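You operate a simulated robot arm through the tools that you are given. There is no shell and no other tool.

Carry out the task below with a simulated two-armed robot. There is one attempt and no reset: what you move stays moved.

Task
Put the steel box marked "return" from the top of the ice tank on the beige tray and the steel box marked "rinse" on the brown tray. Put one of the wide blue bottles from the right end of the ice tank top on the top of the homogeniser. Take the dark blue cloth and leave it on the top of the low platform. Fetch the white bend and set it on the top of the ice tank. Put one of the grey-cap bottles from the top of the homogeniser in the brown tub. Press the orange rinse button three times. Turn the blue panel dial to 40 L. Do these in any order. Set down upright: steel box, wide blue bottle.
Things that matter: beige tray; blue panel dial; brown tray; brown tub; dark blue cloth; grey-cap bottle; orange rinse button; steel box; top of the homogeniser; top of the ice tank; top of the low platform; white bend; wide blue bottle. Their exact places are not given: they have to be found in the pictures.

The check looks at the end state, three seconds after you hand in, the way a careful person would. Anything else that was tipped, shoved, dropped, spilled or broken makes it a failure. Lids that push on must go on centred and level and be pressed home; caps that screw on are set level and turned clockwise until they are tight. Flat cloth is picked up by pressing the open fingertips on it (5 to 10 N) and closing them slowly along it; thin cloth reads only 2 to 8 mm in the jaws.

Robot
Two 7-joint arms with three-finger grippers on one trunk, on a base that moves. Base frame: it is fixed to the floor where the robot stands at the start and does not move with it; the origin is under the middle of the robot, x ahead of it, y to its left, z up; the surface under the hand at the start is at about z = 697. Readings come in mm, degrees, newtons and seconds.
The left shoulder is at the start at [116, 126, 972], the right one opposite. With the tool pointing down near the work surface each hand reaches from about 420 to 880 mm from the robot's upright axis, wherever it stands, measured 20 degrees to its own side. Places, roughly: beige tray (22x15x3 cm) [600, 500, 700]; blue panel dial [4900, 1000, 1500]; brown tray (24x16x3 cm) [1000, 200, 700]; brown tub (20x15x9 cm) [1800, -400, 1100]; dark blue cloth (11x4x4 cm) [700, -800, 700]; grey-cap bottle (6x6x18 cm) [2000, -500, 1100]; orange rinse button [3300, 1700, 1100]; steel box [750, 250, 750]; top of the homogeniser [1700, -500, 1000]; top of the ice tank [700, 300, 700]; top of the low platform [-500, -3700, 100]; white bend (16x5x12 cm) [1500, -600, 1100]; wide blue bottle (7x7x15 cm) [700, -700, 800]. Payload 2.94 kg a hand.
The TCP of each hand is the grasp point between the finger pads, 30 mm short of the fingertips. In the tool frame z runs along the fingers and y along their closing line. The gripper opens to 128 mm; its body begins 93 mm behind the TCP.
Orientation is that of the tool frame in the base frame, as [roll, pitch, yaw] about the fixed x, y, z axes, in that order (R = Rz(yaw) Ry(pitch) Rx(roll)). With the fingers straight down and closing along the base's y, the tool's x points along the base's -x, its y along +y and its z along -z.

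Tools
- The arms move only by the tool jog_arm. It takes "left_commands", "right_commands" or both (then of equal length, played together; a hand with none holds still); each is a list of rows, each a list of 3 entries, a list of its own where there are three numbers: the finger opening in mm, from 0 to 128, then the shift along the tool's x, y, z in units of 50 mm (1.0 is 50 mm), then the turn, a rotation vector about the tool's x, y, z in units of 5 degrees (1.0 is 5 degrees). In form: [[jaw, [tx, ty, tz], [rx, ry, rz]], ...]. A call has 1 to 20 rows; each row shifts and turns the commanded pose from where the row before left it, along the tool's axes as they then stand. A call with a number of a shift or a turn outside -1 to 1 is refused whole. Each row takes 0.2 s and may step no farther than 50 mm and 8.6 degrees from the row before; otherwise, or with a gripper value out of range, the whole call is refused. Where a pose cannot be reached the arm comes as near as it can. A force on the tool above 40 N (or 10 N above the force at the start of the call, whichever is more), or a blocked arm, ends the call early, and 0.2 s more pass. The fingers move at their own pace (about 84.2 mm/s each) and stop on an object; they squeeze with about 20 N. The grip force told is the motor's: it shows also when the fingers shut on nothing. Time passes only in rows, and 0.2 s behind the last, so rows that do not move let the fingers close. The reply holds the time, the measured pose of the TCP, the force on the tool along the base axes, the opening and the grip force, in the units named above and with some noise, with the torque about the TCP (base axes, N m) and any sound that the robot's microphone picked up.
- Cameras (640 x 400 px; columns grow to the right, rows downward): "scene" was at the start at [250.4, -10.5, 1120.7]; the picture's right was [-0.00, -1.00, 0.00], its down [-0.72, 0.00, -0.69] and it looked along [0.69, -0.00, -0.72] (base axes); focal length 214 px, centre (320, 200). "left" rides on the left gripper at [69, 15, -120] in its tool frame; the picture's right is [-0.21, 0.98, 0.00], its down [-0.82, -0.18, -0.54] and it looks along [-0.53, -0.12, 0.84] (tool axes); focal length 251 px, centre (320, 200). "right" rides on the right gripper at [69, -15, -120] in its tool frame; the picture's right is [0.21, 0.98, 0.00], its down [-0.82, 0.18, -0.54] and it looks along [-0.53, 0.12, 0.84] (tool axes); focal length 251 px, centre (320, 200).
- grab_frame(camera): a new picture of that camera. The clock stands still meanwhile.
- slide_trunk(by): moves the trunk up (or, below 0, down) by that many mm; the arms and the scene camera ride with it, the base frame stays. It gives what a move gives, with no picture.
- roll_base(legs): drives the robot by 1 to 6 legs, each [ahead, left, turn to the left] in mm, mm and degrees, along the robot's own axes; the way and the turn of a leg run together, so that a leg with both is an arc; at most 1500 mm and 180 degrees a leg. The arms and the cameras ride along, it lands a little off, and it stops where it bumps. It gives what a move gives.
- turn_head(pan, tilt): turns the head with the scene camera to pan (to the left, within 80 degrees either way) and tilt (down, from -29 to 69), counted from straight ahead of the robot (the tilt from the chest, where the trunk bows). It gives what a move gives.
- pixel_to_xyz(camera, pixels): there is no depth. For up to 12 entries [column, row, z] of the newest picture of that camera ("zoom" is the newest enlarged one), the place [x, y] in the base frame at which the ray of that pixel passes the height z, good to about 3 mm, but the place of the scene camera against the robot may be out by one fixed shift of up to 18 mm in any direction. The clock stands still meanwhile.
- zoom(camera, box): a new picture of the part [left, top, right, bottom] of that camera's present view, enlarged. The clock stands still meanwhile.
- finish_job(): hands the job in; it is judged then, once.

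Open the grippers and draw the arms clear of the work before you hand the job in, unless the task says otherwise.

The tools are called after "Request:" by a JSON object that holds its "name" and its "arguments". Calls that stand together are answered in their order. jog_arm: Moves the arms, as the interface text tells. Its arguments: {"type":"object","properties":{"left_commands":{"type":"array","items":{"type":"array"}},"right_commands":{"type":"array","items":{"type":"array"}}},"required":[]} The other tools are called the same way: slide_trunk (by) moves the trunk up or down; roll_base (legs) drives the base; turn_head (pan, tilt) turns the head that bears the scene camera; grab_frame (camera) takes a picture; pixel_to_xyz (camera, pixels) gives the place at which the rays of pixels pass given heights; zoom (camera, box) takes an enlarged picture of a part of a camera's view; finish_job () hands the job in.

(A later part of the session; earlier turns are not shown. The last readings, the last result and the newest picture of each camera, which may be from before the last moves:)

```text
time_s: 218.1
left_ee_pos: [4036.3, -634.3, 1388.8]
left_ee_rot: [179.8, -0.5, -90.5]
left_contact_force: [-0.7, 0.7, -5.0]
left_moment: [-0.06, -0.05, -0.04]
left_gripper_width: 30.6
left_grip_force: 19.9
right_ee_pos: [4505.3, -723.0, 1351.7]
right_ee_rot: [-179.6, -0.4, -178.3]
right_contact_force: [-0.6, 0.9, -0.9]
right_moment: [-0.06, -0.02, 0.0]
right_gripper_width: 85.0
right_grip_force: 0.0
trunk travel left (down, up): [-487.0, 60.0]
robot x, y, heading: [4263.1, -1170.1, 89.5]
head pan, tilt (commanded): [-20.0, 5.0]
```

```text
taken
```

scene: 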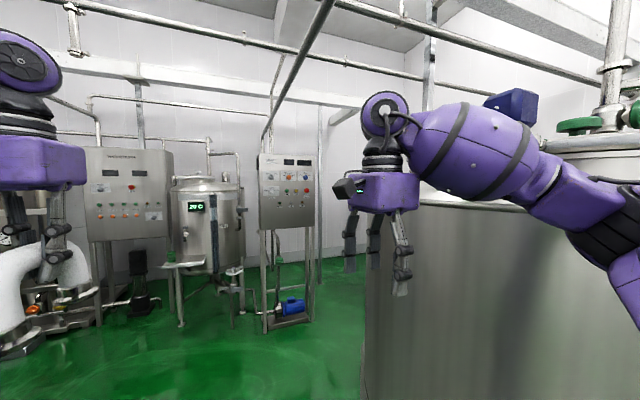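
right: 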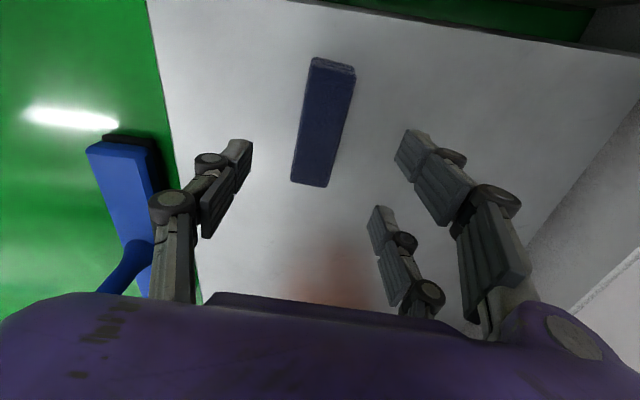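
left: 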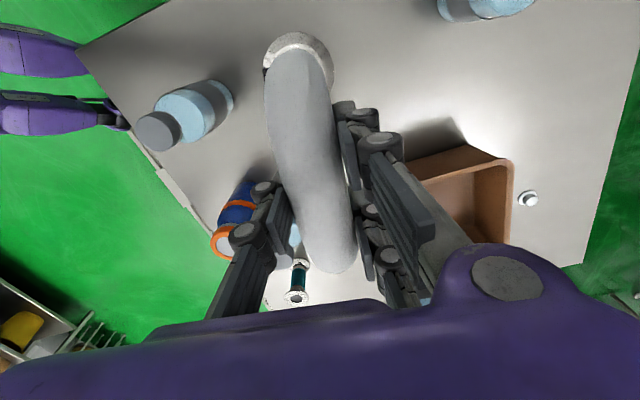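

The arms are back in their commanded pose. I extend both hands forward and inward to pull the elbows in.

Request:
{"name": "jog_arm", "arguments": {"left_commands": [[20, [-0.48, -0.29, 0], [0, 0, 0]], [20, [-0.48, -0.29, 0], [0, 0, 0]], [20, [-0.48, -0.29, 0], [0, 0, 0]], [20, [-0.48, -0.29, 0], [0, 0, 0]], [20, [-0.48, -0.29, 0], [0, 0, 0]], [20, [-0.48, -0.29, 0], [0, 0, 0]], [20, [0, 0, 0], [0, 0, 0]]], "right_commands": [[85, [0.37, 0.84, 0], [0, 0, 0]], [85, [0.37, 0.84, 0], [0, 0, 0]], [85, [0.37, 0.84, 0], [0, 0, 0]], [85, [0.37, 0.84, 0], [0, 0, 0]], [85, [0.37, 0.84, 0], [0, 0, 0]], [85, [0.37, 0.84, 0], [0, 0, 0]], [85, [0, 0, 0], [0, 0, 0]]]}}

Request:
{"name": "turn_head", "arguments": {"pan": 0, "tilt": 25}}

Request:
{"name": "grab_frame", "arguments": {"camera": "scene"}}

```text
time_s: 219.7
left_ee_pos: [4127.4, -494.8, 1392.0]
left_ee_rot: [179.6, -0.3, -90.6]
left_contact_force: [0.0, -0.3, -5.7]
left_moment: [0.03, 0.02, -0.03]
left_gripper_width: 30.5
left_grip_force: 20.1
right_ee_pos: [4390.6, -476.3, 1353.9]
right_ee_rot: [-179.9, -0.3, -178.3]
right_contact_force: [0.0, 0.2, -0.1]
right_moment: [-0.01, 0.03, -0.03]
right_gripper_width: 85.1
right_grip_force: 0.0
trunk travel left (down, up): [-487.0, 60.0]
robot x, y, heading: [4262.5, -1173.8, 90.0]
head pan, tilt (commanded): [-20.0, 5.0]
```

```text
time_s: 220.5
left_ee_pos: [4126.1, -493.5, 1390.3]
left_ee_rot: [179.6, -0.3, -90.5]
left_contact_force: [-0.2, -0.3, -5.0]
left_moment: [0.0, 0.01, 0.0]
left_gripper_width: 30.6
left_grip_force: 20.6
right_ee_pos: [4391.2, -476.5, 1352.9]
right_ee_rot: [-179.8, -0.5, -178.4]
right_contact_force: [-0.4, -0.1, 0.4]
right_moment: [-0.02, 0.01, -0.03]
right_gripper_width: 85.1
right_grip_force: 0.1
trunk travel left (down, up): [-487.0, 60.0]
robot x, y, heading: [4265.3, -1170.1, 89.9]
head pan, tilt (commanded): [0.0, 25.0]
```

```text
taken
```

scene: 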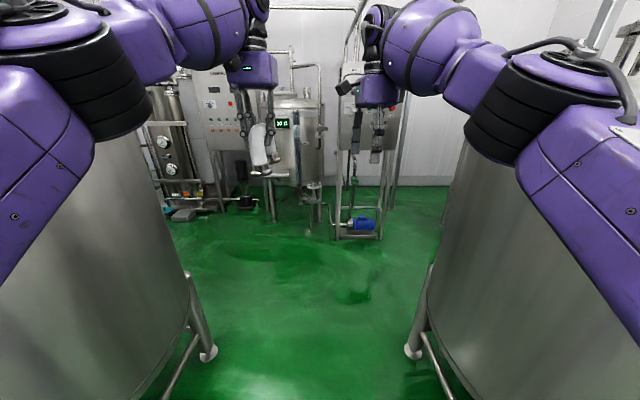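

The gap between the vat bodies is about x 3765–4668, centre 4217. I extend both hands a bit farther to narrow the elbows and shift the base left by ~48 mm.

Request:
{"name": "jog_arm", "arguments": {"left_commands": [[20, [-0.6, -0.1, 0], [0, 0, 0]], [20, [-0.6, -0.1, 0], [0, 0, 0]], [20, [-0.6, -0.1, 0], [0, 0, 0]], [20, [0, 0, 0], [0, 0, 0]]], "right_commands": [[85, [0, 0.6, 0], [0, 0, 0]], [85, [0, 0.6, 0], [0, 0, 0]], [85, [0, 0.5, 0], [0, 0, 0]], [85, [0, 0, 0], [0, 0, 0]]]}}

Request:
{"name": "roll_base", "arguments": {"legs": [[0, 48, 0]]}}

Request:
{"name": "grab_frame", "arguments": {"camera": "scene"}}

```text
time_s: 221.5
left_ee_pos: [4141.8, -471.5, 1378.8]
left_ee_rot: [179.7, -0.3, -90.6]
left_contact_force: [-0.3, -0.3, -4.4]
left_moment: [-0.04, 0.03, -0.03]
left_gripper_width: 30.1
left_grip_force: 19.8
left hand out of reach, approached as far as the arm can: row 1, 2, 3
right_ee_pos: [4395.2, -455.8, 1343.9]
right_ee_rot: [-179.8, -0.5, -178.5]
right_contact_force: [-0.3, -0.1, -0.9]
right_moment: [0.0, 0.01, 0.0]
right_gripper_width: 85.2
right_grip_force: 0.2
right hand out of reach, approached as far as the arm can: row 1, 2, 3
trunk travel left (down, up): [-487.0, 60.0]
robot x, y, heading: [4263.3, -1171.5, 90.1]
head pan, tilt (commanded): [0.0, 25.0]
```

```text
time_s: 222.6
left_ee_pos: [4096.2, -471.8, 1378.8]
left_ee_rot: [179.6, -0.2, -90.6]
left_contact_force: [0.6, -0.3, -5.6]
left_moment: [0.0, 0.04, -0.02]
left_gripper_width: 30.3
left_grip_force: 20.2
right_ee_pos: [4350.0, -456.1, 1344.1]
right_ee_rot: [-179.8, -0.5, -178.5]
right_contact_force: [0.4, -0.3, 1.0]
right_moment: [0.01, -0.03, -0.01]
right_gripper_width: 85.0
right_grip_force: 0.1
trunk travel left (down, up): [-487.0, 60.0]
robot x, y, heading: [4218.5, -1170.6, 90.0]
head pan, tilt (commanded): [0.0, 25.0]
```

```text
taken
```

scene: 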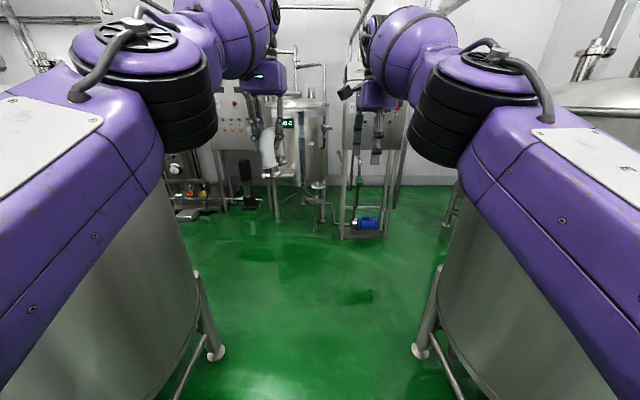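

The elbows are now closer in, symmetric about the gap. I drive forward through it.

Request:
{"name": "roll_base", "arguments": {"legs": [[700, 0, 0], [500, 0, 0]]}}

Request:
{"name": "grab_frame", "arguments": {"camera": "scene"}}

```text
time_s: 229.1
left_ee_pos: [4098.6, 740.9, 1378.8]
left_ee_rot: [179.6, -0.1, -90.8]
left_contact_force: [-0.6, 0.0, -4.6]
left_moment: [0.0, 0.04, -0.02]
left_gripper_width: 30.2
left_grip_force: 20.2
right_ee_pos: [4351.1, 757.4, 1345.3]
right_ee_rot: [-180.0, -0.6, -178.5]
right_contact_force: [0.2, 0.1, -0.2]
right_moment: [0.03, 0.01, 0.04]
right_gripper_width: 85.2
right_grip_force: 0.0
trunk travel left (down, up): [-487.0, 60.0]
robot x, y, heading: [4218.4, 37.6, 89.9]
head pan, tilt (commanded): [0.0, 25.0]
```

```text
taken
```

scene: 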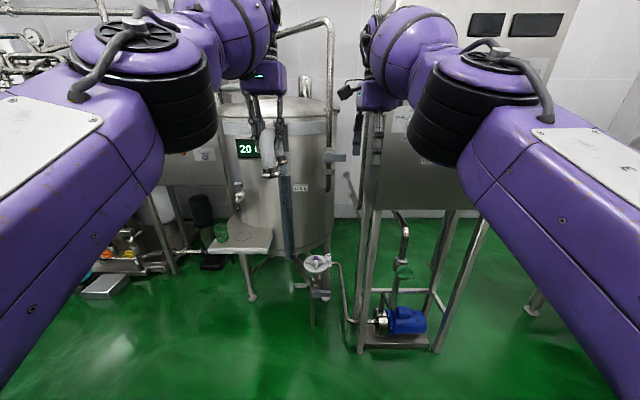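

Through the gap. I draw both hands back in and look at the panel on the right.

Request:
{"name": "jog_arm", "arguments": {"left_commands": [[20, [0.67, 0.2, 0], [0, 0, 0]], [20, [0.67, 0.2, 0], [0, 0, 0]], [20, [0.67, 0.2, 0], [0, 0, 0]], [20, [0.67, 0.2, 0], [0, 0, 0]], [20, [0.67, 0.2, 0], [0, 0, 0]], [20, [0.67, 0.2, 0], [0, 0, 0]], [20, [0, 0, 0], [0, 0, 0]]], "right_commands": [[85, [-0.23, -0.83, 0], [0, 0, 0]], [85, [-0.23, -0.83, 0], [0, 0, 0]], [85, [-0.23, -0.83, 0], [0, 0, 0]], [85, [-0.23, -0.83, 0], [0, 0, 0]], [85, [-0.23, -0.83, 0], [0, 0, 0]], [85, [-0.23, -0.83, 0], [0, 0, 0]], [85, [0, 0, 0], [0, 0, 0]]]}}

Request:
{"name": "turn_head", "arguments": {"pan": -30, "tilt": 5}}

Request:
{"name": "grab_frame", "arguments": {"camera": "scene"}}

```text
time_s: 230.7
left_ee_pos: [4037.4, 541.2, 1377.8]
left_ee_rot: [179.6, -0.4, -90.6]
left_contact_force: [0.1, -0.1, -6.0]
left_moment: [-0.05, 0.04, -0.01]
left_gripper_width: 30.2
left_grip_force: 20.1
right_ee_pos: [4404.6, 742.1, 1385.8]
right_ee_rot: [-179.8, -0.5, -178.5]
right_contact_force: [-0.4, 1.3, -0.8]
right_moment: [-0.03, 0.01, -0.01]
right_gripper_width: 84.9
right_grip_force: 0.0
right hand out of reach, approached as far as the arm can: row 1, 2, 3, 4, 5, 6
trunk travel left (down, up): [-487.0, 60.0]
robot x, y, heading: [4218.9, 43.6, 90.0]
head pan, tilt (commanded): [0.0, 25.0]
```

```text
time_s: 231.6
left_ee_pos: [4035.6, 540.3, 1379.7]
left_ee_rot: [179.7, -0.4, -90.8]
left_contact_force: [0.2, -0.8, -5.0]
left_moment: [-0.03, 0.05, 0.02]
left_gripper_width: 30.4
left_grip_force: 20.1
right_ee_pos: [4404.8, 740.2, 1385.4]
right_ee_rot: [-179.8, -0.5, -178.4]
right_contact_force: [-0.4, 0.8, -0.4]
right_moment: [0.02, 0.01, 0.0]
right_gripper_width: 85.2
right_grip_force: 0.0
trunk travel left (down, up): [-487.0, 60.0]
robot x, y, heading: [4217.1, 41.0, 89.8]
head pan, tilt (commanded): [-30.0, 5.0]
```

```text
taken
```

scene: 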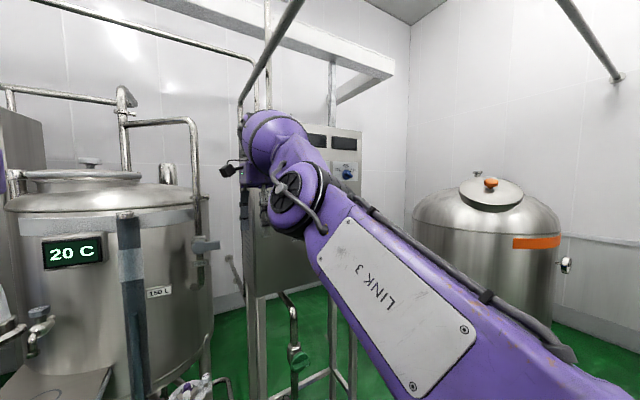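

The right arm is stuck near a joint limit with its turned wrist. I rotate the right hand back to its natural heading.

Request:
{"name": "jog_arm", "arguments": {"right_commands": [[85, [0, 0, 0], [0, 0, -1]], [85, [0, 0, 0], [0, 0, -1]], [85, [0, 0, 0], [0, 0, -1]], [85, [0, 0, 0], [0, 0, -1]], [85, [0, 0, 0], [0, 0, -1]], [85, [0, 0, 0], [0, 0, -1]], [85, [0, 0, 0], [0, 0, -1]], [85, [0, 0, 0], [0, 0, -1]], [85, [0, 0, 0], [0, 0, 0]]]}}

Request:
{"name": "jog_arm", "arguments": {"right_commands": [[85, [0, 0, 0.2], [0, 0, -1]], [85, [0, 0, 0.2], [0, 0, -1]], [85, [0, 0, 0.2], [0, 0, -1]], [85, [0, 0, 0.2], [0, 0, -1]], [85, [0, 0, 0], [0, 0, -1]], [85, [0, 0, 0], [0, 0, -1]], [85, [0, 0, 0], [0, 0, -1]], [85, [0, 0, 0], [0, 0, -1]], [85, [0, 0, 0], [0, 0, 0]]]}}

Request:
{"name": "grab_frame", "arguments": {"camera": "scene"}}

```text
time_s: 233.6
left_ee_pos: [4035.6, 540.5, 1381.4]
left_ee_rot: [179.5, -0.3, -90.7]
left_contact_force: [-0.1, -0.3, -5.2]
left_moment: [-0.02, 0.03, 0.0]
left_gripper_width: 30.3
left_grip_force: 19.8
right_ee_pos: [4404.2, 739.0, 1381.9]
right_ee_rot: [179.8, -0.6, -138.4]
right_contact_force: [-0.5, 0.4, -0.3]
right_moment: [0.02, -0.03, -0.01]
right_gripper_width: 85.1
right_grip_force: 0.0
trunk travel left (down, up): [-487.0, 60.0]
robot x, y, heading: [4216.5, 46.1, 89.6]
head pan, tilt (commanded): [-30.0, 5.0]
```

```text
time_s: 235.6
left_ee_pos: [4036.3, 540.7, 1381.1]
left_ee_rot: [179.6, -0.3, -90.7]
left_contact_force: [0.2, -0.8, -5.0]
left_moment: [-0.02, 0.01, 0.0]
left_gripper_width: 30.3
left_grip_force: 20.4
right_ee_pos: [4405.1, 737.4, 1344.0]
right_ee_rot: [179.5, -0.1, -98.5]
right_contact_force: [-0.4, -0.3, -0.7]
right_moment: [0.01, -0.01, 0.0]
right_gripper_width: 85.4
right_grip_force: 0.0
trunk travel left (down, up): [-487.0, 60.0]
robot x, y, heading: [4217.1, 41.9, 89.5]
head pan, tilt (commanded): [-30.0, 5.0]
```

```text
taken
```

scene: 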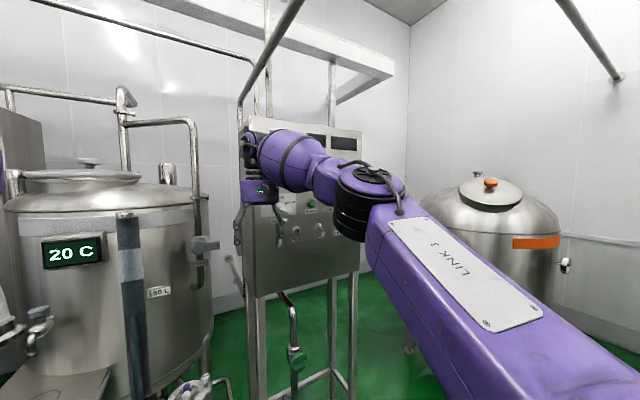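

The right wrist moves freely now. I draw the right hand back towards the robot and view the panel.

Request:
{"name": "jog_arm", "arguments": {"right_commands": [[85, [0.9, -0.2, 0], [0, 0, -0.3]], [85, [0.9, -0.2, 0], [0, 0, 0]], [85, [0.9, -0.2, 0], [0, 0, 0]], [85, [0.9, -0.2, 0], [0, 0, 0]], [85, [0.9, -0.2, 0], [0, 0, 0]], [85, [0, 0, 0], [0, 0, 0]]]}}

Request:
{"name": "grab_frame", "arguments": {"camera": "scene"}}

```text
time_s: 237.0
left_ee_pos: [4035.4, 541.9, 1379.2]
left_ee_rot: [179.7, -0.4, -90.6]
left_contact_force: [-1.3, 0.3, -4.6]
left_moment: [-0.02, 0.03, -0.03]
left_gripper_width: 30.5
left_grip_force: 20.4
right_ee_pos: [4423.0, 509.0, 1343.2]
right_ee_rot: [179.7, -0.3, -97.0]
right_contact_force: [-0.1, -0.1, 0.2]
right_moment: [-0.02, 0.0, 0.01]
right_gripper_width: 84.9
right_grip_force: 0.1
trunk travel left (down, up): [-487.0, 60.0]
robot x, y, heading: [4216.4, 39.8, 89.8]
head pan, tilt (commanded): [-30.0, 5.0]
```

```text
taken
```

scene: 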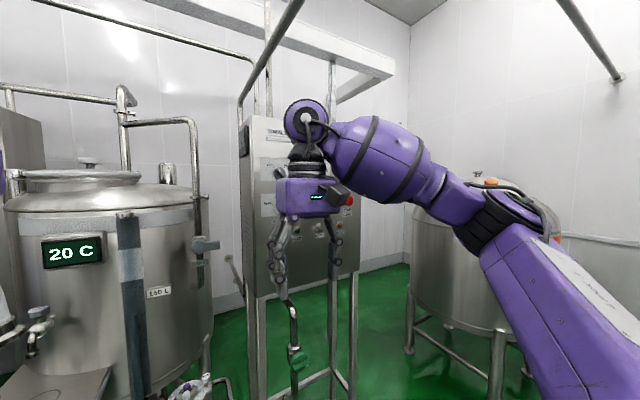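

The hand blocks the view of the panel. I lower the right hand 250 mm and shift the base right to stand before the panel.

Request:
{"name": "jog_arm", "arguments": {"right_commands": [[85, [0, 0, 1], [0, 0, 0]], [85, [0, 0, 1], [0, 0, 0]], [85, [0, 0, 1], [0, 0, 0]], [85, [0, 0, 1], [0, 0, 0]], [85, [0, 0, 1], [0, 0, 0]], [85, [0, 0, 0], [0, 0, 0]]]}}

Request:
{"name": "roll_base", "arguments": {"legs": [[0, -380, 0]]}}

Request:
{"name": "turn_head", "arguments": {"pan": -10, "tilt": 0}}

Request:
{"name": "grab_frame", "arguments": {"camera": "scene"}}

```text
time_s: 238.4
left_ee_pos: [4036.6, 540.3, 1380.8]
left_ee_rot: [179.7, -0.3, -90.7]
left_contact_force: [0.7, -0.2, -5.2]
left_moment: [-0.03, 0.03, 0.01]
left_gripper_width: 30.5
left_grip_force: 20.5
right_ee_pos: [4423.4, 508.3, 1094.8]
right_ee_rot: [179.6, -0.2, -96.9]
right_contact_force: [-0.3, 0.1, -0.6]
right_moment: [0.04, 0.0, 0.0]
right_gripper_width: 85.2
right_grip_force: 0.1
trunk travel left (down, up): [-487.0, 60.0]
robot x, y, heading: [4219.7, 41.5, 89.9]
head pan, tilt (commanded): [-30.0, 5.0]
```

```text
time_s: 242.3
left_ee_pos: [4413.2, 539.4, 1380.0]
left_ee_rot: [179.7, -0.3, -90.5]
left_contact_force: [0.5, 0.6, -4.7]
left_moment: [-0.03, 0.03, -0.01]
left_gripper_width: 30.4
left_grip_force: 19.5
right_ee_pos: [4798.0, 506.5, 1093.6]
right_ee_rot: [179.5, -0.2, -97.1]
right_contact_force: [-0.6, -0.7, -0.1]
right_moment: [0.01, 0.0, 0.03]
right_gripper_width: 84.9
right_grip_force: 0.1
trunk travel left (down, up): [-487.0, 60.0]
robot x, y, heading: [4593.7, 41.2, 89.6]
head pan, tilt (commanded): [-30.0, 5.0]
```

```text
time_s: 243.1
left_ee_pos: [4414.8, 538.9, 1379.7]
left_ee_rot: [179.6, -0.3, -90.6]
left_contact_force: [-0.4, 0.3, -5.1]
left_moment: [-0.04, 0.03, -0.02]
left_gripper_width: 30.6
left_grip_force: 20.6
right_ee_pos: [4800.0, 508.0, 1093.2]
right_ee_rot: [179.5, -0.2, -96.9]
right_contact_force: [-0.6, 0.4, 0.5]
right_moment: [0.02, 0.01, -0.01]
right_gripper_width: 84.9
right_grip_force: 0.1
trunk travel left (down, up): [-487.0, 60.0]
robot x, y, heading: [4594.6, 42.2, 89.8]
head pan, tilt (commanded): [-10.0, 0.0]
```

```text
taken
```

scene: 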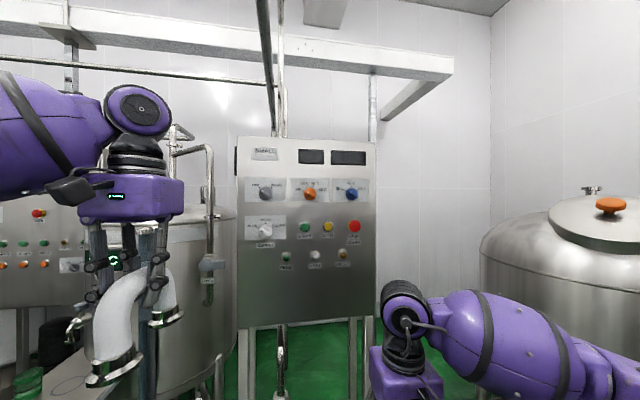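

The panel shows a blue dial at (352,192). I zoom in to read its scale.

Request:
{"name": "zoom", "arguments": {"camera": "scene", "box": [320, 165, 384, 205]}}

Request:
{"name": "zoom", "arguments": {"camera": "scene", "box": [230, 130, 390, 270]}}

```text
10.00 times, centred on (352, 185) of scene
```

zoom: 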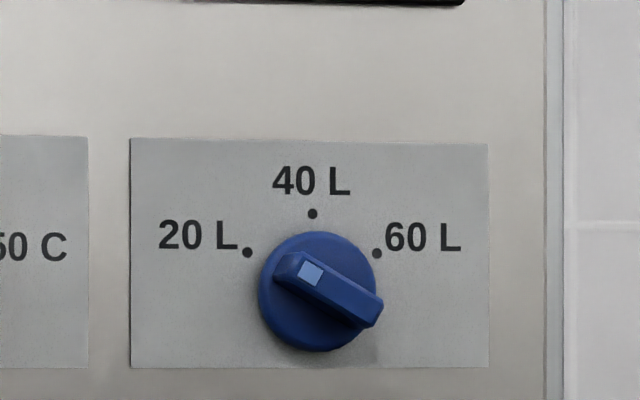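

```text
2.86 times, centred on (310, 200) of scene
```

zoom: 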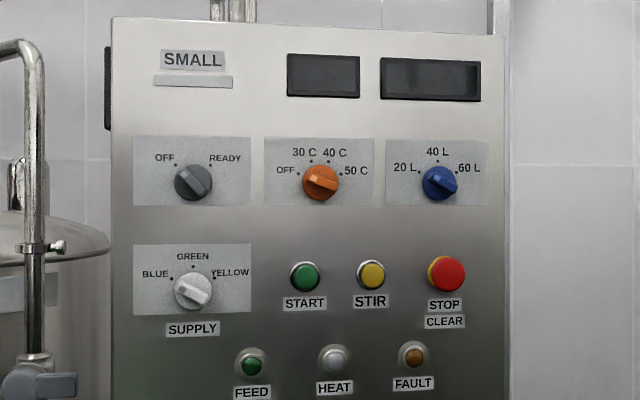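

The blue dial's pointer is at 20 L; 40 L is straight up, about 60° clockwise. The dial is near (4878,1130,1474). I move closer: 310 mm ahead and 90 mm right.

Request:
{"name": "pixel_to_xyz", "arguments": {"camera": "scene", "pixels": [[352, 188, 1474], [352, 188, 1470], [352, 188, 1480], [238, 328, 930], [376, 318, 930]]}}

Request:
{"name": "roll_base", "arguments": {"legs": [[310, -90, 0]]}}

Request:
{"name": "turn_head", "arguments": {"pan": -20, "tilt": 5}}

Request:
{"name": "grab_frame", "arguments": {"camera": "scene"}}

```text
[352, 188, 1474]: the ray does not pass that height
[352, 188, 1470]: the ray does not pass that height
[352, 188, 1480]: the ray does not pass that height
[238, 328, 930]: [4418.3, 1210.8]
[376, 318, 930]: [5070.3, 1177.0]
```

```text
time_s: 245.2
left_ee_pos: [4500.1, 840.5, 1380.7]
left_ee_rot: [179.7, -0.3, -90.4]
left_contact_force: [-0.5, 1.3, -4.7]
left_moment: [-0.04, 0.01, 0.02]
left_gripper_width: 30.5
left_grip_force: 20.2
right_ee_pos: [4886.5, 810.1, 1094.7]
right_ee_rot: [179.4, -0.2, -96.7]
right_contact_force: [0.5, -0.7, -0.4]
right_moment: [0.01, 0.0, -0.01]
right_gripper_width: 85.4
right_grip_force: 0.0
trunk travel left (down, up): [-487.0, 60.0]
robot x, y, heading: [4688.2, 343.9, 90.1]
head pan, tilt (commanded): [-10.0, 0.0]
```

```text
time_s: 246.0
left_ee_pos: [4502.0, 842.6, 1379.9]
left_ee_rot: [179.6, -0.5, -90.5]
left_contact_force: [-0.1, 0.3, -5.2]
left_moment: [-0.04, 0.03, 0.0]
left_gripper_width: 30.5
left_grip_force: 20.7
right_ee_pos: [4887.7, 811.1, 1093.6]
right_ee_rot: [179.4, -0.3, -96.8]
right_contact_force: [0.3, 0.4, -0.6]
right_moment: [-0.03, -0.01, -0.03]
right_gripper_width: 85.4
right_grip_force: 0.1
trunk travel left (down, up): [-487.0, 60.0]
robot x, y, heading: [4681.9, 348.5, 90.0]
head pan, tilt (commanded): [-20.0, 5.0]
```

```text
taken
```

scene: 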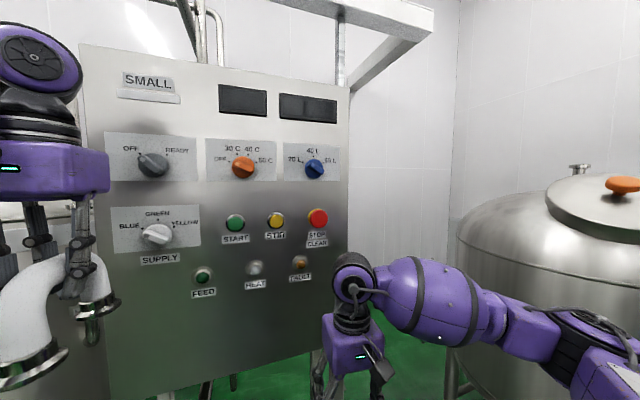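

The dial is now at (315,169). I query its ray at several heights to find how it passes the panel plane, and zoom for detail.

Request:
{"name": "pixel_to_xyz", "arguments": {"camera": "scene", "pixels": [[315, 169, 1410], [315, 169, 1425], [315, 169, 1435], [315, 169, 1450], [315, 169, 1465], [315, 169, 1480], [315, 169, 1500], [315, 230, 1390], [315, 230, 1370], [315, 230, 1350], [233, 300, 1200], [300, 300, 1200]]}}

Request:
{"name": "zoom", "arguments": {"camera": "scene", "box": [260, 130, 360, 200]}}

```text
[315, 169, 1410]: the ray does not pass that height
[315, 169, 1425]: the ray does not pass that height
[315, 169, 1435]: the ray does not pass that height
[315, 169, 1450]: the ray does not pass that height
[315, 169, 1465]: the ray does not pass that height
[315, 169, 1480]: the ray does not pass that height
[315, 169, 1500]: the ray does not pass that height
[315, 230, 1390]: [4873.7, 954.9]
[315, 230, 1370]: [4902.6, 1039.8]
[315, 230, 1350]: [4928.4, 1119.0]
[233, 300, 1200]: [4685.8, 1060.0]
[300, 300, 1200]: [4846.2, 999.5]
```

```text
5.71 times, centred on (310, 165) of scene
```

zoom: 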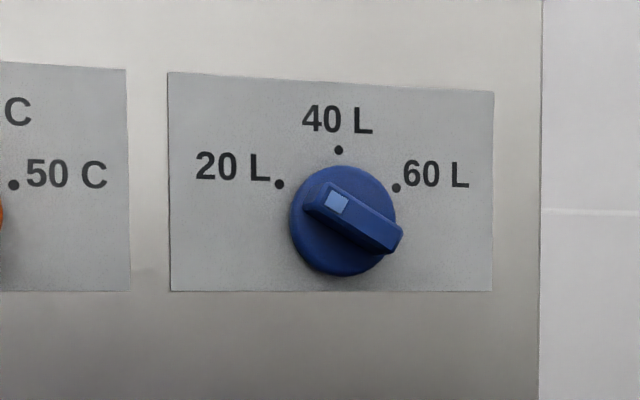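

From two views the panel face works out at y≈996 and the dial at about (4887, 996, 1540). I pull the left hand (with the bend) back from the panel and take the right camera's picture to check the finger geometry.

Request:
{"name": "jog_arm", "arguments": {"left_commands": [[20, [0.7, 0, 0], [0, 0, 0]], [20, [0.7, 0, 0], [0, 0, 0]], [20, [0.7, 0, 0], [0, 0, 0]], [20, [0, 0, 0], [0, 0, 0]]]}}

Request:
{"name": "grab_frame", "arguments": {"camera": "right"}}

```text
time_s: 247.0
left_ee_pos: [4500.6, 734.1, 1381.7]
left_ee_rot: [179.6, -0.3, -90.4]
left_contact_force: [0.4, -0.2, -5.4]
left_moment: [-0.02, 0.01, -0.01]
left_gripper_width: 30.2
left_grip_force: 19.8
right_ee_pos: [4886.6, 810.2, 1093.7]
right_ee_rot: [179.5, -0.2, -96.8]
right_contact_force: [0.3, 0.1, 0.2]
right_moment: [-0.03, 0.01, -0.01]
right_gripper_width: 84.9
right_grip_force: 0.0
trunk travel left (down, up): [-487.0, 60.0]
robot x, y, heading: [4688.2, 344.7, 89.7]
head pan, tilt (commanded): [-20.0, 5.0]
```

```text
taken
```

right: 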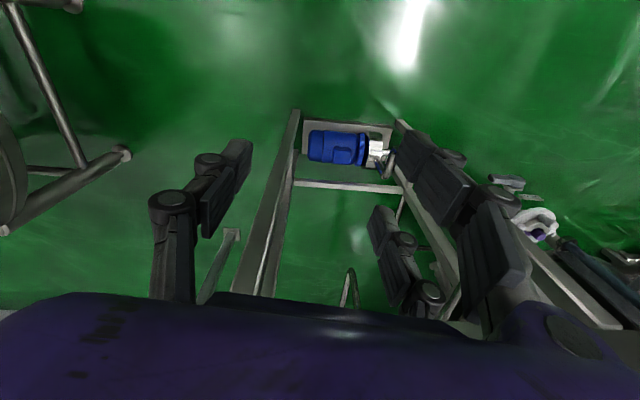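

The finger pads look about 33 mm wide, so a centred grip on the 43 mm lever works. I back the base 150 mm, then move the right hand forward with yaw squared to the panel.

Request:
{"name": "roll_base", "arguments": {"legs": [[-150, 0, 0.3]]}}

Request:
{"name": "jog_arm", "arguments": {"right_commands": [[85, [-0.9, 0, 0], [0, 0, -0.34]], [85, [-0.9, 0, 0], [0, 0, -0.34]], [85, [-0.9, 0, 0], [0, 0, -0.34]], [85, [-0.9, 0, 0], [0, 0, -0.34]], [85, [0, 0, 0], [0, 0, 0]]]}}

```text
time_s: 248.3
left_ee_pos: [4497.1, 585.3, 1380.2]
left_ee_rot: [179.7, -0.3, -90.0]
left_contact_force: [0.3, 1.0, -5.3]
left_moment: [-0.04, -0.02, 0.0]
left_gripper_width: 30.5
left_grip_force: 19.8
right_ee_pos: [4884.1, 662.0, 1093.0]
right_ee_rot: [179.5, -0.3, -96.4]
right_contact_force: [-0.2, -0.1, 0.1]
right_moment: [-0.02, -0.01, -0.04]
right_gripper_width: 84.9
right_grip_force: 0.0
trunk travel left (down, up): [-487.0, 60.0]
robot x, y, heading: [4686.5, 193.3, 90.1]
head pan, tilt (commanded): [-20.0, 5.0]
```

```text
time_s: 249.6
left_ee_pos: [4498.1, 581.6, 1381.6]
left_ee_rot: [179.4, -0.3, -90.1]
left_contact_force: [0.7, -1.0, -3.7]
left_moment: [-0.02, 0.08, 0.0]
left_gripper_width: 30.4
left_grip_force: 20.2
right_ee_pos: [4895.9, 839.2, 1092.4]
right_ee_rot: [179.5, 0.0, -89.5]
right_contact_force: [0.3, -0.2, -0.6]
right_moment: [0.02, 0.02, -0.02]
right_gripper_width: 84.9
right_grip_force: 0.1
trunk travel left (down, up): [-487.0, 60.0]
robot x, y, heading: [4688.5, 194.8, 90.4]
head pan, tilt (commanded): [-20.0, 5.0]
```

Now I pitch the right hand up by 90° so its fingers point at the panel.

Request:
{"name": "jog_arm", "arguments": {"right_commands": [[85, [0, 0, 0], [0, -1, 0]], [85, [0, 0, 0], [0, -1, 0]], [85, [0, 0, 0], [0, -1, 0]], [85, [0, 0, 0], [0, -1, 0]], [85, [0, 0, 0], [0, -1, 0]], [85, [0, 0, 0], [0, -1, 0]], [85, [0, 0, 0], [0, -1, 0]], [85, [0, 0, 0], [0, -1, 0]], [85, [0, 0, 0], [0, -1, 0]], [85, [0, 0, 0], [0, 0, 0]]]}}

Request:
{"name": "grab_frame", "arguments": {"camera": "scene"}}

```text
time_s: 251.8
left_ee_pos: [4498.4, 582.3, 1381.6]
left_ee_rot: [179.6, -0.3, -90.0]
left_contact_force: [0.0, -0.3, -4.4]
left_moment: [-0.03, 0.05, -0.03]
left_gripper_width: 30.5
left_grip_force: 19.7
right_ee_pos: [4896.2, 840.7, 1094.3]
right_ee_rot: [179.3, 44.9, -90.0]
right_contact_force: [0.5, -1.0, -0.6]
right_moment: [-0.02, 0.04, -0.02]
right_gripper_width: 85.2
right_grip_force: 0.0
trunk travel left (down, up): [-487.0, 60.0]
robot x, y, heading: [4686.2, 197.2, 90.5]
head pan, tilt (commanded): [-20.0, 5.0]
```

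```text
taken
```

scene: 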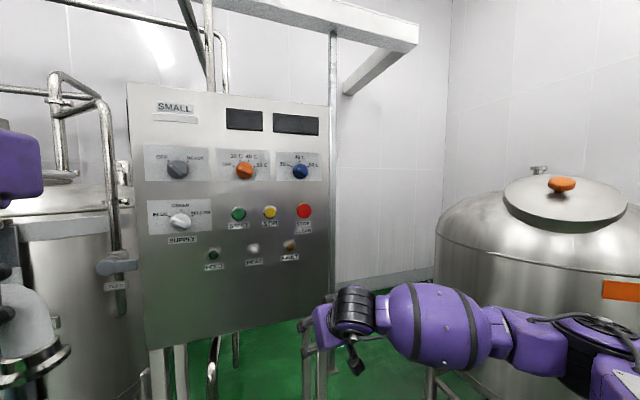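

It tilts the right way. I pitch the remaining 45° and start raising the hand.

Request:
{"name": "jog_arm", "arguments": {"right_commands": [[85, [0, 0, 0], [0, -1, 0]], [85, [0, 0, 0], [0, -1, 0]], [85, [0, 0, 0], [0, -1, 0]], [85, [0, 0, 0], [0, -1, 0]], [85, [0, 0, 0], [0, -1, 0]], [85, [0, 0, 0], [0, -1, 0]], [85, [0, 0, 0], [0, -1, 0]], [85, [0, 0, 0], [0, -1, 0]], [85, [0, 0, 0], [0, -1, 0]], [85, [0, 0, 0], [0, 0, 0]]]}}

Request:
{"name": "grab_frame", "arguments": {"camera": "right"}}

```text
time_s: 253.9
left_ee_pos: [4496.5, 583.6, 1381.4]
left_ee_rot: [179.6, -0.3, -90.0]
left_contact_force: [-0.6, 0.3, -5.2]
left_moment: [-0.03, 0.03, 0.04]
left_gripper_width: 30.4
left_grip_force: 19.7
right_ee_pos: [4895.5, 840.4, 1094.6]
right_ee_rot: [178.4, 63.7, -89.3]
right_contact_force: [0.9, 0.3, 0.5]
right_moment: [-0.02, -0.01, -0.01]
right_gripper_width: 84.8
right_grip_force: 0.1
right hand out of reach, approached as far as the arm can: row 5, 6, 7, 8, 9
trunk travel left (down, up): [-487.0, 60.0]
robot x, y, heading: [4684.4, 195.5, 90.5]
head pan, tilt (commanded): [-20.0, 5.0]
```

```text
taken
```

right: 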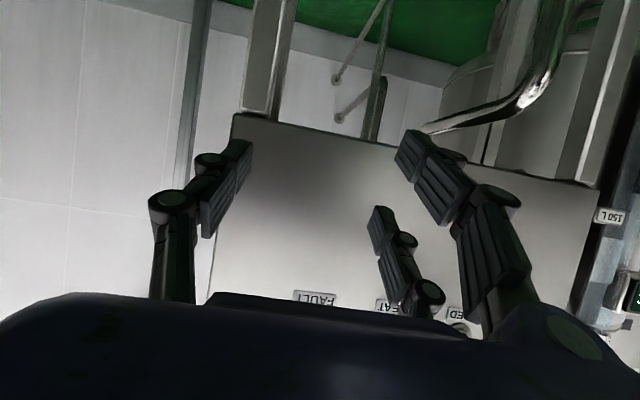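

The wrist limits at this low height (64°). I raise the hand about 330 mm first and then finish the pitch.

Request:
{"name": "jog_arm", "arguments": {"right_commands": [[85, [-0.85, 0, -0.42], [0, 0, 0]], [85, [-0.85, 0, -0.42], [0, 0, 0]], [85, [-0.85, 0, -0.42], [0, 0, 0]], [85, [-0.85, 0, -0.42], [0, 0, 0]], [85, [-0.85, 0, -0.42], [0, 0, 0]], [85, [-0.85, 0, -0.42], [0, 0, 0]], [85, [-0.85, 0, -0.42], [0, 0, 0]], [85, [0, 0, 0], [0, 0, 0]]]}}

Request:
{"name": "jog_arm", "arguments": {"right_commands": [[85, [0, 0, 0], [0, -1, 0]], [85, [0, 0, 0], [0, -1, 0]], [85, [0, 0, 0], [0, -1, 0]], [85, [0, 0, 0], [0, -1, 0]], [85, [0, 0, 0], [0, -1, 0]], [85, [0, 0, 0], [0, -0.3, 0]], [85, [0, 0, 0], [0, 0, 0]]]}}

Request:
{"name": "grab_frame", "arguments": {"camera": "right"}}

Request:
{"name": "grab_frame", "arguments": {"camera": "scene"}}

```text
time_s: 255.8
left_ee_pos: [4497.8, 583.8, 1381.1]
left_ee_rot: [179.7, -0.4, -90.1]
left_contact_force: [-0.8, -1.1, -4.6]
left_moment: [-0.03, 0.01, 0.0]
left_gripper_width: 30.5
left_grip_force: 19.6
right_ee_pos: [4901.3, 841.1, 1425.9]
right_ee_rot: [178.3, 63.7, -89.2]
right_contact_force: [0.7, 0.3, 0.2]
right_moment: [-0.01, 0.02, 0.04]
right_gripper_width: 84.9
right_grip_force: 0.0
trunk travel left (down, up): [-487.0, 60.0]
robot x, y, heading: [4683.9, 188.6, 90.2]
head pan, tilt (commanded): [-20.0, 5.0]
```

```text
time_s: 257.4
left_ee_pos: [4498.0, 583.5, 1382.0]
left_ee_rot: [179.6, -0.2, -90.1]
left_contact_force: [-0.4, -0.1, -4.5]
left_moment: [-0.04, 0.02, -0.01]
left_gripper_width: 30.4
left_grip_force: 20.5
right_ee_pos: [4900.8, 838.9, 1425.1]
right_ee_rot: [72.5, 89.2, 164.7]
right_contact_force: [0.5, -0.3, -0.2]
right_moment: [-0.01, -0.01, -0.01]
right_gripper_width: 85.2
right_grip_force: 0.1
trunk travel left (down, up): [-487.0, 60.0]
robot x, y, heading: [4684.9, 193.0, 90.6]
head pan, tilt (commanded): [-20.0, 5.0]
```

```text
taken
```

right: 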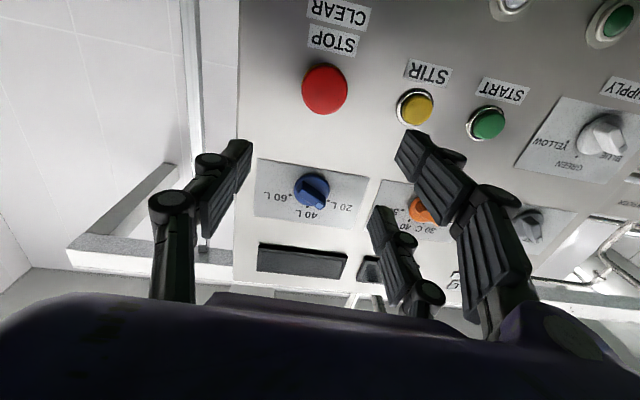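

```text
taken
```

scene: 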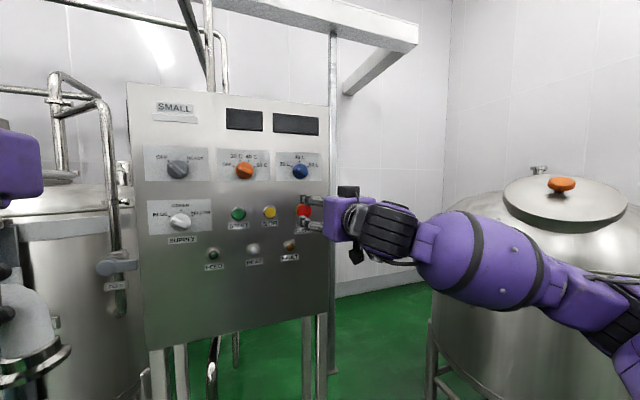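

The right camera now sees the blue dial at (312,190). I square the hand to the panel (2° fix), raise it about 85 mm and look again to fix the distance.

Request:
{"name": "jog_arm", "arguments": {"right_commands": [[85, [0, 0, 0], [0.44, 0, 0]], [85, [-0.85, 0.1, 0], [0, 0, 0]], [85, [-0.85, 0.1, 0], [0, 0, 0]], [85, [0, 0, 0], [0, 0, 0]]]}}

Request:
{"name": "grab_frame", "arguments": {"camera": "right"}}

Request:
{"name": "zoom", "arguments": {"camera": "right", "box": [250, 120, 410, 280]}}

```text
time_s: 258.4
left_ee_pos: [4498.4, 582.6, 1382.2]
left_ee_rot: [179.7, -0.5, -90.0]
left_contact_force: [-0.8, 0.0, -4.7]
left_moment: [-0.04, 0.05, 0.04]
left_gripper_width: 30.3
left_grip_force: 20.5
right_ee_pos: [4891.7, 840.1, 1510.5]
right_ee_rot: [82.1, 89.3, 172.1]
right_contact_force: [0.1, 0.5, -0.8]
right_moment: [0.0, -0.02, 0.02]
right_gripper_width: 84.8
right_grip_force: 0.1
trunk travel left (down, up): [-487.0, 60.0]
robot x, y, heading: [4686.4, 190.0, 90.6]
head pan, tilt (commanded): [-20.0, 5.0]
```

```text
taken
```

right: 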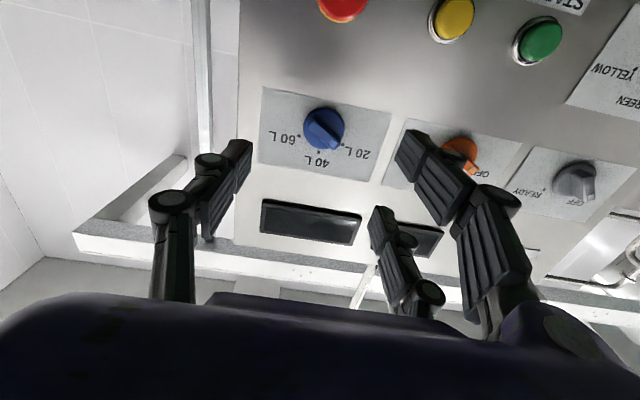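

```text
2.50 times, centred on (330, 200) of right
```

zoom: 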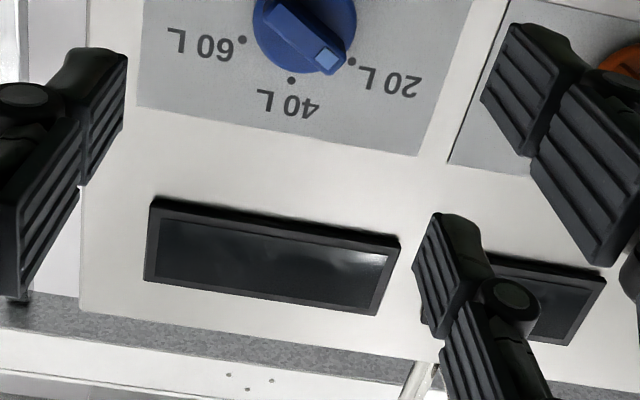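

Triangulating the two views puts the dial face at (4882, 1014, 1530). I centre the hand on its axis, narrow the jaws, and turn the hand −60° so the fingers line up with the lever.

Request:
{"name": "jog_arm", "arguments": {"right_commands": [[60, [-0.39, 0.19, 0], [0, 0, 0]], [50, [0, 0, 0], [0, 0, -1]], [40, [0, 0, 0], [0, 0, -1]], [40, [0, 0, 0], [0, 0, -1]], [40, [0, 0, 0], [0, 0, -1]], [40, [0, 0, 0], [0, 0, -1]], [40, [0, 0, 0], [0, 0, -1]], [40, [0, 0, 0], [0, 0, -1]], [40, [0, 0, 0], [0, 0, -1]], [40, [0, 0, 0], [0, 0, -1]], [40, [0, 0, 0], [0, 0, -1]], [40, [0, 0, 0], [0, 0, -1]], [40, [0, 0, 0], [0, 0, -1]], [40, [0, 0, 0], [0, 0, 0]]]}}

Request:
{"name": "grab_frame", "arguments": {"camera": "right"}}

Request:
{"name": "grab_frame", "arguments": {"camera": "scene"}}

```text
time_s: 261.4
left_ee_pos: [4498.5, 582.2, 1380.7]
left_ee_rot: [179.6, -0.3, -89.9]
left_contact_force: [-0.4, 0.4, -5.1]
left_moment: [0.0, -0.03, 0.0]
left_gripper_width: 30.3
left_grip_force: 20.0
right_ee_pos: [4883.2, 839.9, 1529.9]
right_ee_rot: [-89.7, 30.7, 0.2]
right_contact_force: [0.2, 0.7, -0.5]
right_moment: [-0.01, 0.02, 0.01]
right_gripper_width: 40.0
right_grip_force: 0.1
trunk travel left (down, up): [-487.0, 60.0]
robot x, y, heading: [4684.5, 192.1, 90.5]
head pan, tilt (commanded): [-20.0, 5.0]
```

```text
taken
```

right: 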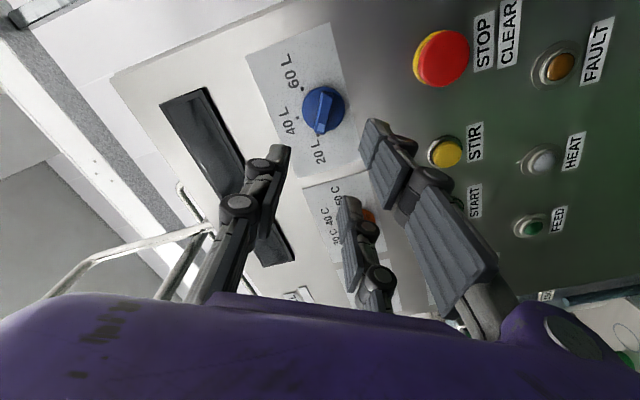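

```text
taken
```

scene: 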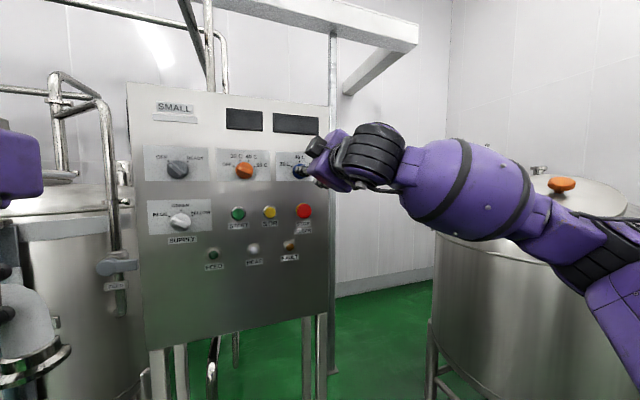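

The lever is now in line with the fingers, seen at (323,108). I zoom to measure the centring error.

Request:
{"name": "zoom", "arguments": {"camera": "right", "box": [280, 70, 370, 150]}}

```text
5.00 times, centred on (325, 110) of right
```

zoom: 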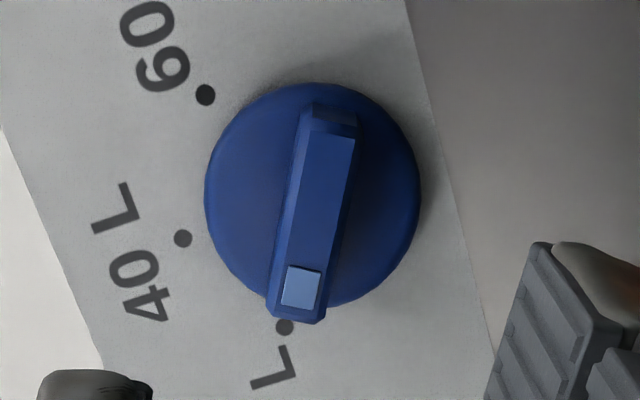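

The centring is within about 2 mm and the lever within 4° of the fingers. I advance towards the panel to about 30 mm from contact, then in small steps.

Request:
{"name": "jog_arm", "arguments": {"right_commands": [[40, [0, 0, 0.8], [0, 0, 0]], [40, [0, 0, 0.8], [0, 0, 0]], [40, [0, 0, 0.6], [0, 0, 0]], [40, [0, 0, 0], [0, 0, 0]]]}}

Request:
{"name": "grab_frame", "arguments": {"camera": "right"}}

```text
time_s: 262.4
left_ee_pos: [4497.5, 582.9, 1380.9]
left_ee_rot: [179.5, -0.3, -90.0]
left_contact_force: [-1.3, -0.1, -4.4]
left_moment: [0.0, 0.03, -0.01]
left_gripper_width: 30.5
left_grip_force: 19.7
right_ee_pos: [4883.0, 949.4, 1528.7]
right_ee_rot: [-89.8, 30.7, 0.1]
right_contact_force: [0.6, -0.5, 0.1]
right_moment: [-0.03, -0.04, -0.01]
right_gripper_width: 40.2
right_grip_force: 0.0
trunk travel left (down, up): [-487.0, 60.0]
robot x, y, heading: [4684.7, 195.4, 90.5]
head pan, tilt (commanded): [-20.0, 5.0]
```

```text
taken
```

right: 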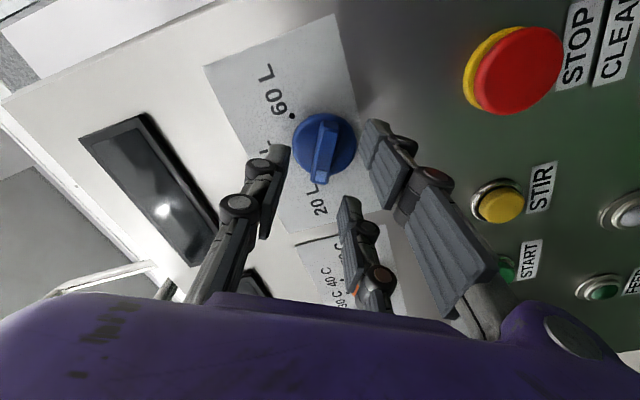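

The lever sits centrally between the fingertips. I advance in small steps to feel the dial face.

Request:
{"name": "jog_arm", "arguments": {"right_commands": [[40, [0, 0, 0.3], [0, 0, 0]], [40, [0, 0, 0.2], [0, 0, 0]], [40, [0, 0, 0], [0, 0, 0]]]}}

Request:
{"name": "jog_arm", "arguments": {"right_commands": [[40, [0, 0, 0.1], [0, 0, 0]], [40, [0, 0, 0], [0, 0, 0]]]}}

Request:
{"name": "grab_frame", "arguments": {"camera": "right"}}

```text
time_s: 263.1
left_ee_pos: [4497.1, 582.3, 1381.1]
left_ee_rot: [179.6, -0.3, -90.0]
left_contact_force: [1.0, -0.8, -4.7]
left_moment: [-0.04, 0.04, 0.02]
left_gripper_width: 30.5
left_grip_force: 20.2
right_ee_pos: [4883.2, 974.9, 1529.5]
right_ee_rot: [-89.8, 30.7, 0.1]
right_contact_force: [-0.3, -0.5, -0.5]
right_moment: [0.01, 0.01, -0.02]
right_gripper_width: 39.8
right_grip_force: 0.0
trunk travel left (down, up): [-487.0, 60.0]
robot x, y, heading: [4682.4, 192.0, 90.4]
head pan, tilt (commanded): [-20.0, 5.0]
```

```text
time_s: 263.8
left_ee_pos: [4497.0, 582.5, 1380.5]
left_ee_rot: [179.6, -0.2, -90.0]
left_contact_force: [0.4, -0.4, -5.1]
left_moment: [-0.03, 0.0, 0.0]
left_gripper_width: 30.3
left_grip_force: 19.6
right_ee_pos: [4884.4, 979.6, 1528.4]
right_ee_rot: [-90.0, 30.7, 0.0]
right_contact_force: [2.6, -8.2, -4.9]
right_moment: [-0.3, -0.03, -0.11]
right_gripper_width: 42.9
right_grip_force: 2.2
trunk travel left (down, up): [-487.0, 60.0]
robot x, y, heading: [4684.5, 192.3, 90.3]
head pan, tilt (commanded): [-20.0, 5.0]
```

```text
taken
```

right: 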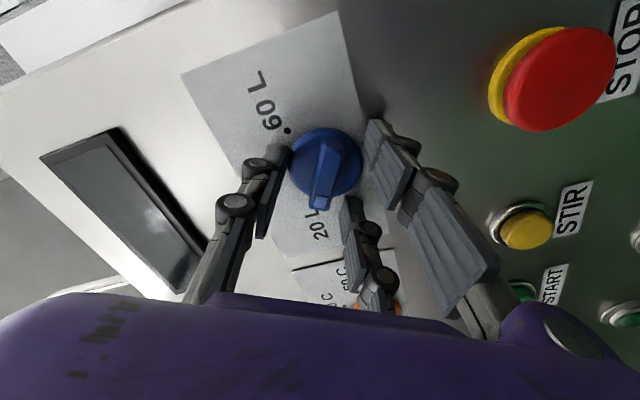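

Fingertips touch the dial's disc at 8 N. I ease back 2 mm and close on the lever.

Request:
{"name": "jog_arm", "arguments": {"right_commands": [[40, [0, 0, -0.05], [0, 0, 0]], [32, [0, 0, 0], [0, 0, 0]], [24, [0, 0, 0], [0, 0, 0]], [16, [0, 0, 0], [0, 0, 0]], [10, [0, 0, 0], [0, 0, 0]], [5, [0, 0, 0], [0, 0, 0]], [5, [0, 0, 0], [0, 0, 0]]]}}

Request:
{"name": "grab_frame", "arguments": {"camera": "right"}}

```text
time_s: 265.2
left_ee_pos: [4498.7, 579.4, 1383.1]
left_ee_rot: [179.7, -0.3, -90.1]
left_contact_force: [-0.3, 0.2, -4.4]
left_moment: [-0.01, 0.04, 0.01]
left_gripper_width: 30.8
left_grip_force: 20.3
right_ee_pos: [4882.6, 973.7, 1527.0]
right_ee_rot: [-90.4, 30.7, -0.3]
right_contact_force: [2.8, -18.0, -7.2]
right_moment: [-0.32, 0.0, -0.31]
right_gripper_width: 13.0
right_grip_force: 39.7
trunk travel left (down, up): [-487.0, 60.0]
robot x, y, heading: [4683.1, 188.6, 90.2]
head pan, tilt (commanded): [-20.0, 5.0]
stopped in row 7 (right hand): the force on the tool passed its limit at 42 N (the readings are from after the stop); the commanded pose is now the measured one
```

```text
taken
```

right: 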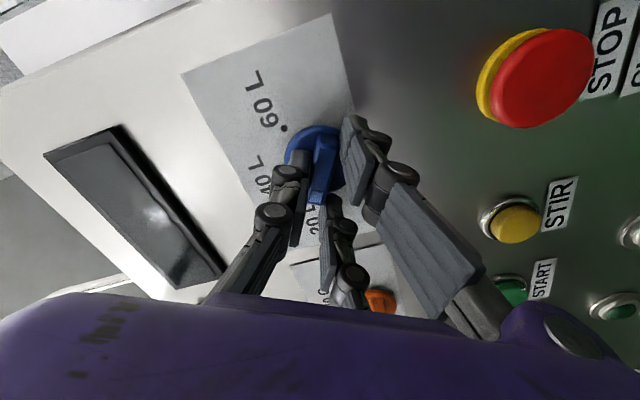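

The lever is held at 13 mm; the tips press the disc a little. I ease off 2 mm and begin turning clockwise in small steps.

Request:
{"name": "jog_arm", "arguments": {"right_commands": [[11, [0, 0, -0.05], [0, 0, 0]], [11, [0, 0, -0.03], [0, 0, 0]], [11, [0, 0, 0], [0, 0, 0.5]], [11, [0, 0, 0], [0, 0, 0.5]], [11, [0, 0, 0], [0, 0, 0]]]}}

Request:
{"name": "grab_frame", "arguments": {"camera": "right"}}

```text
time_s: 266.4
left_ee_pos: [4498.3, 582.6, 1382.5]
left_ee_rot: [179.5, -0.3, -90.1]
left_contact_force: [0.4, -0.3, -5.2]
left_moment: [-0.02, -0.01, 0.02]
left_gripper_width: 30.5
left_grip_force: 20.2
right_ee_pos: [4883.9, 973.4, 1526.4]
right_ee_rot: [-90.2, 35.7, -0.1]
right_contact_force: [6.2, 2.9, 6.9]
right_moment: [-0.34, -0.06, -0.91]
right_gripper_width: 12.8
right_grip_force: 39.4
trunk travel left (down, up): [-487.0, 60.0]
robot x, y, heading: [4687.4, 192.5, 90.3]
head pan, tilt (commanded): [-20.0, 5.0]
```

```text
taken
```

right: 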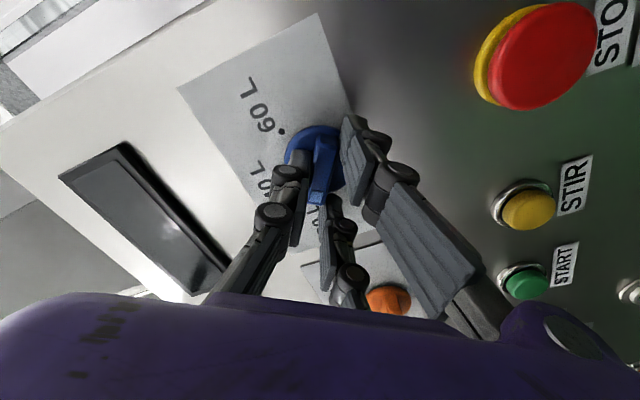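

The hand turned 5° with modest forces. I continue turning 25° more.

Request:
{"name": "jog_arm", "arguments": {"right_commands": [[11, [0, 0, 0], [0, 0, 0.8]], [11, [0, 0, 0], [0, 0, 0.8]], [11, [0, 0, 0], [0, 0, 0.8]], [11, [0, 0, 0], [0, 0, 0.8]], [11, [0, 0, 0], [0, 0, 0.8]], [11, [0, 0, 0], [0, 0, 1]], [11, [0, 0, 0], [0, 0, 0]]]}}

Request:
{"name": "grab_frame", "arguments": {"camera": "right"}}

```text
time_s: 268.0
left_ee_pos: [4498.4, 581.8, 1381.5]
left_ee_rot: [179.6, -0.3, -90.1]
left_contact_force: [0.5, 0.5, -5.1]
left_moment: [-0.04, 0.0, 0.0]
left_gripper_width: 30.3
left_grip_force: 19.7
right_ee_pos: [4884.3, 973.5, 1526.6]
right_ee_rot: [-90.3, 60.8, -0.1]
right_contact_force: [10.6, 11.7, 21.5]
right_moment: [0.77, 0.0, -0.09]
right_gripper_width: 12.6
right_grip_force: 39.9
trunk travel left (down, up): [-487.0, 60.0]
robot x, y, heading: [4681.8, 191.6, 90.2]
head pan, tilt (commanded): [-20.0, 5.0]
```

```text
taken
```

right: 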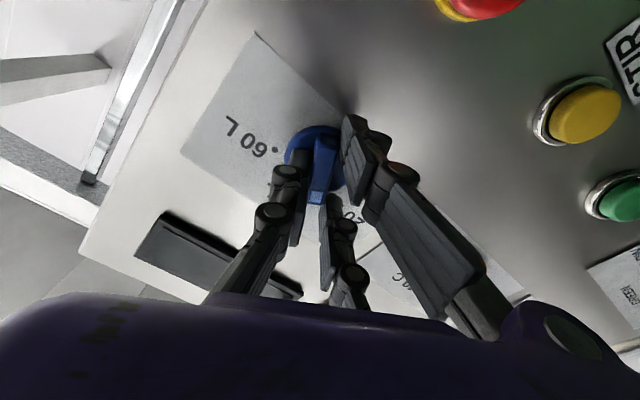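

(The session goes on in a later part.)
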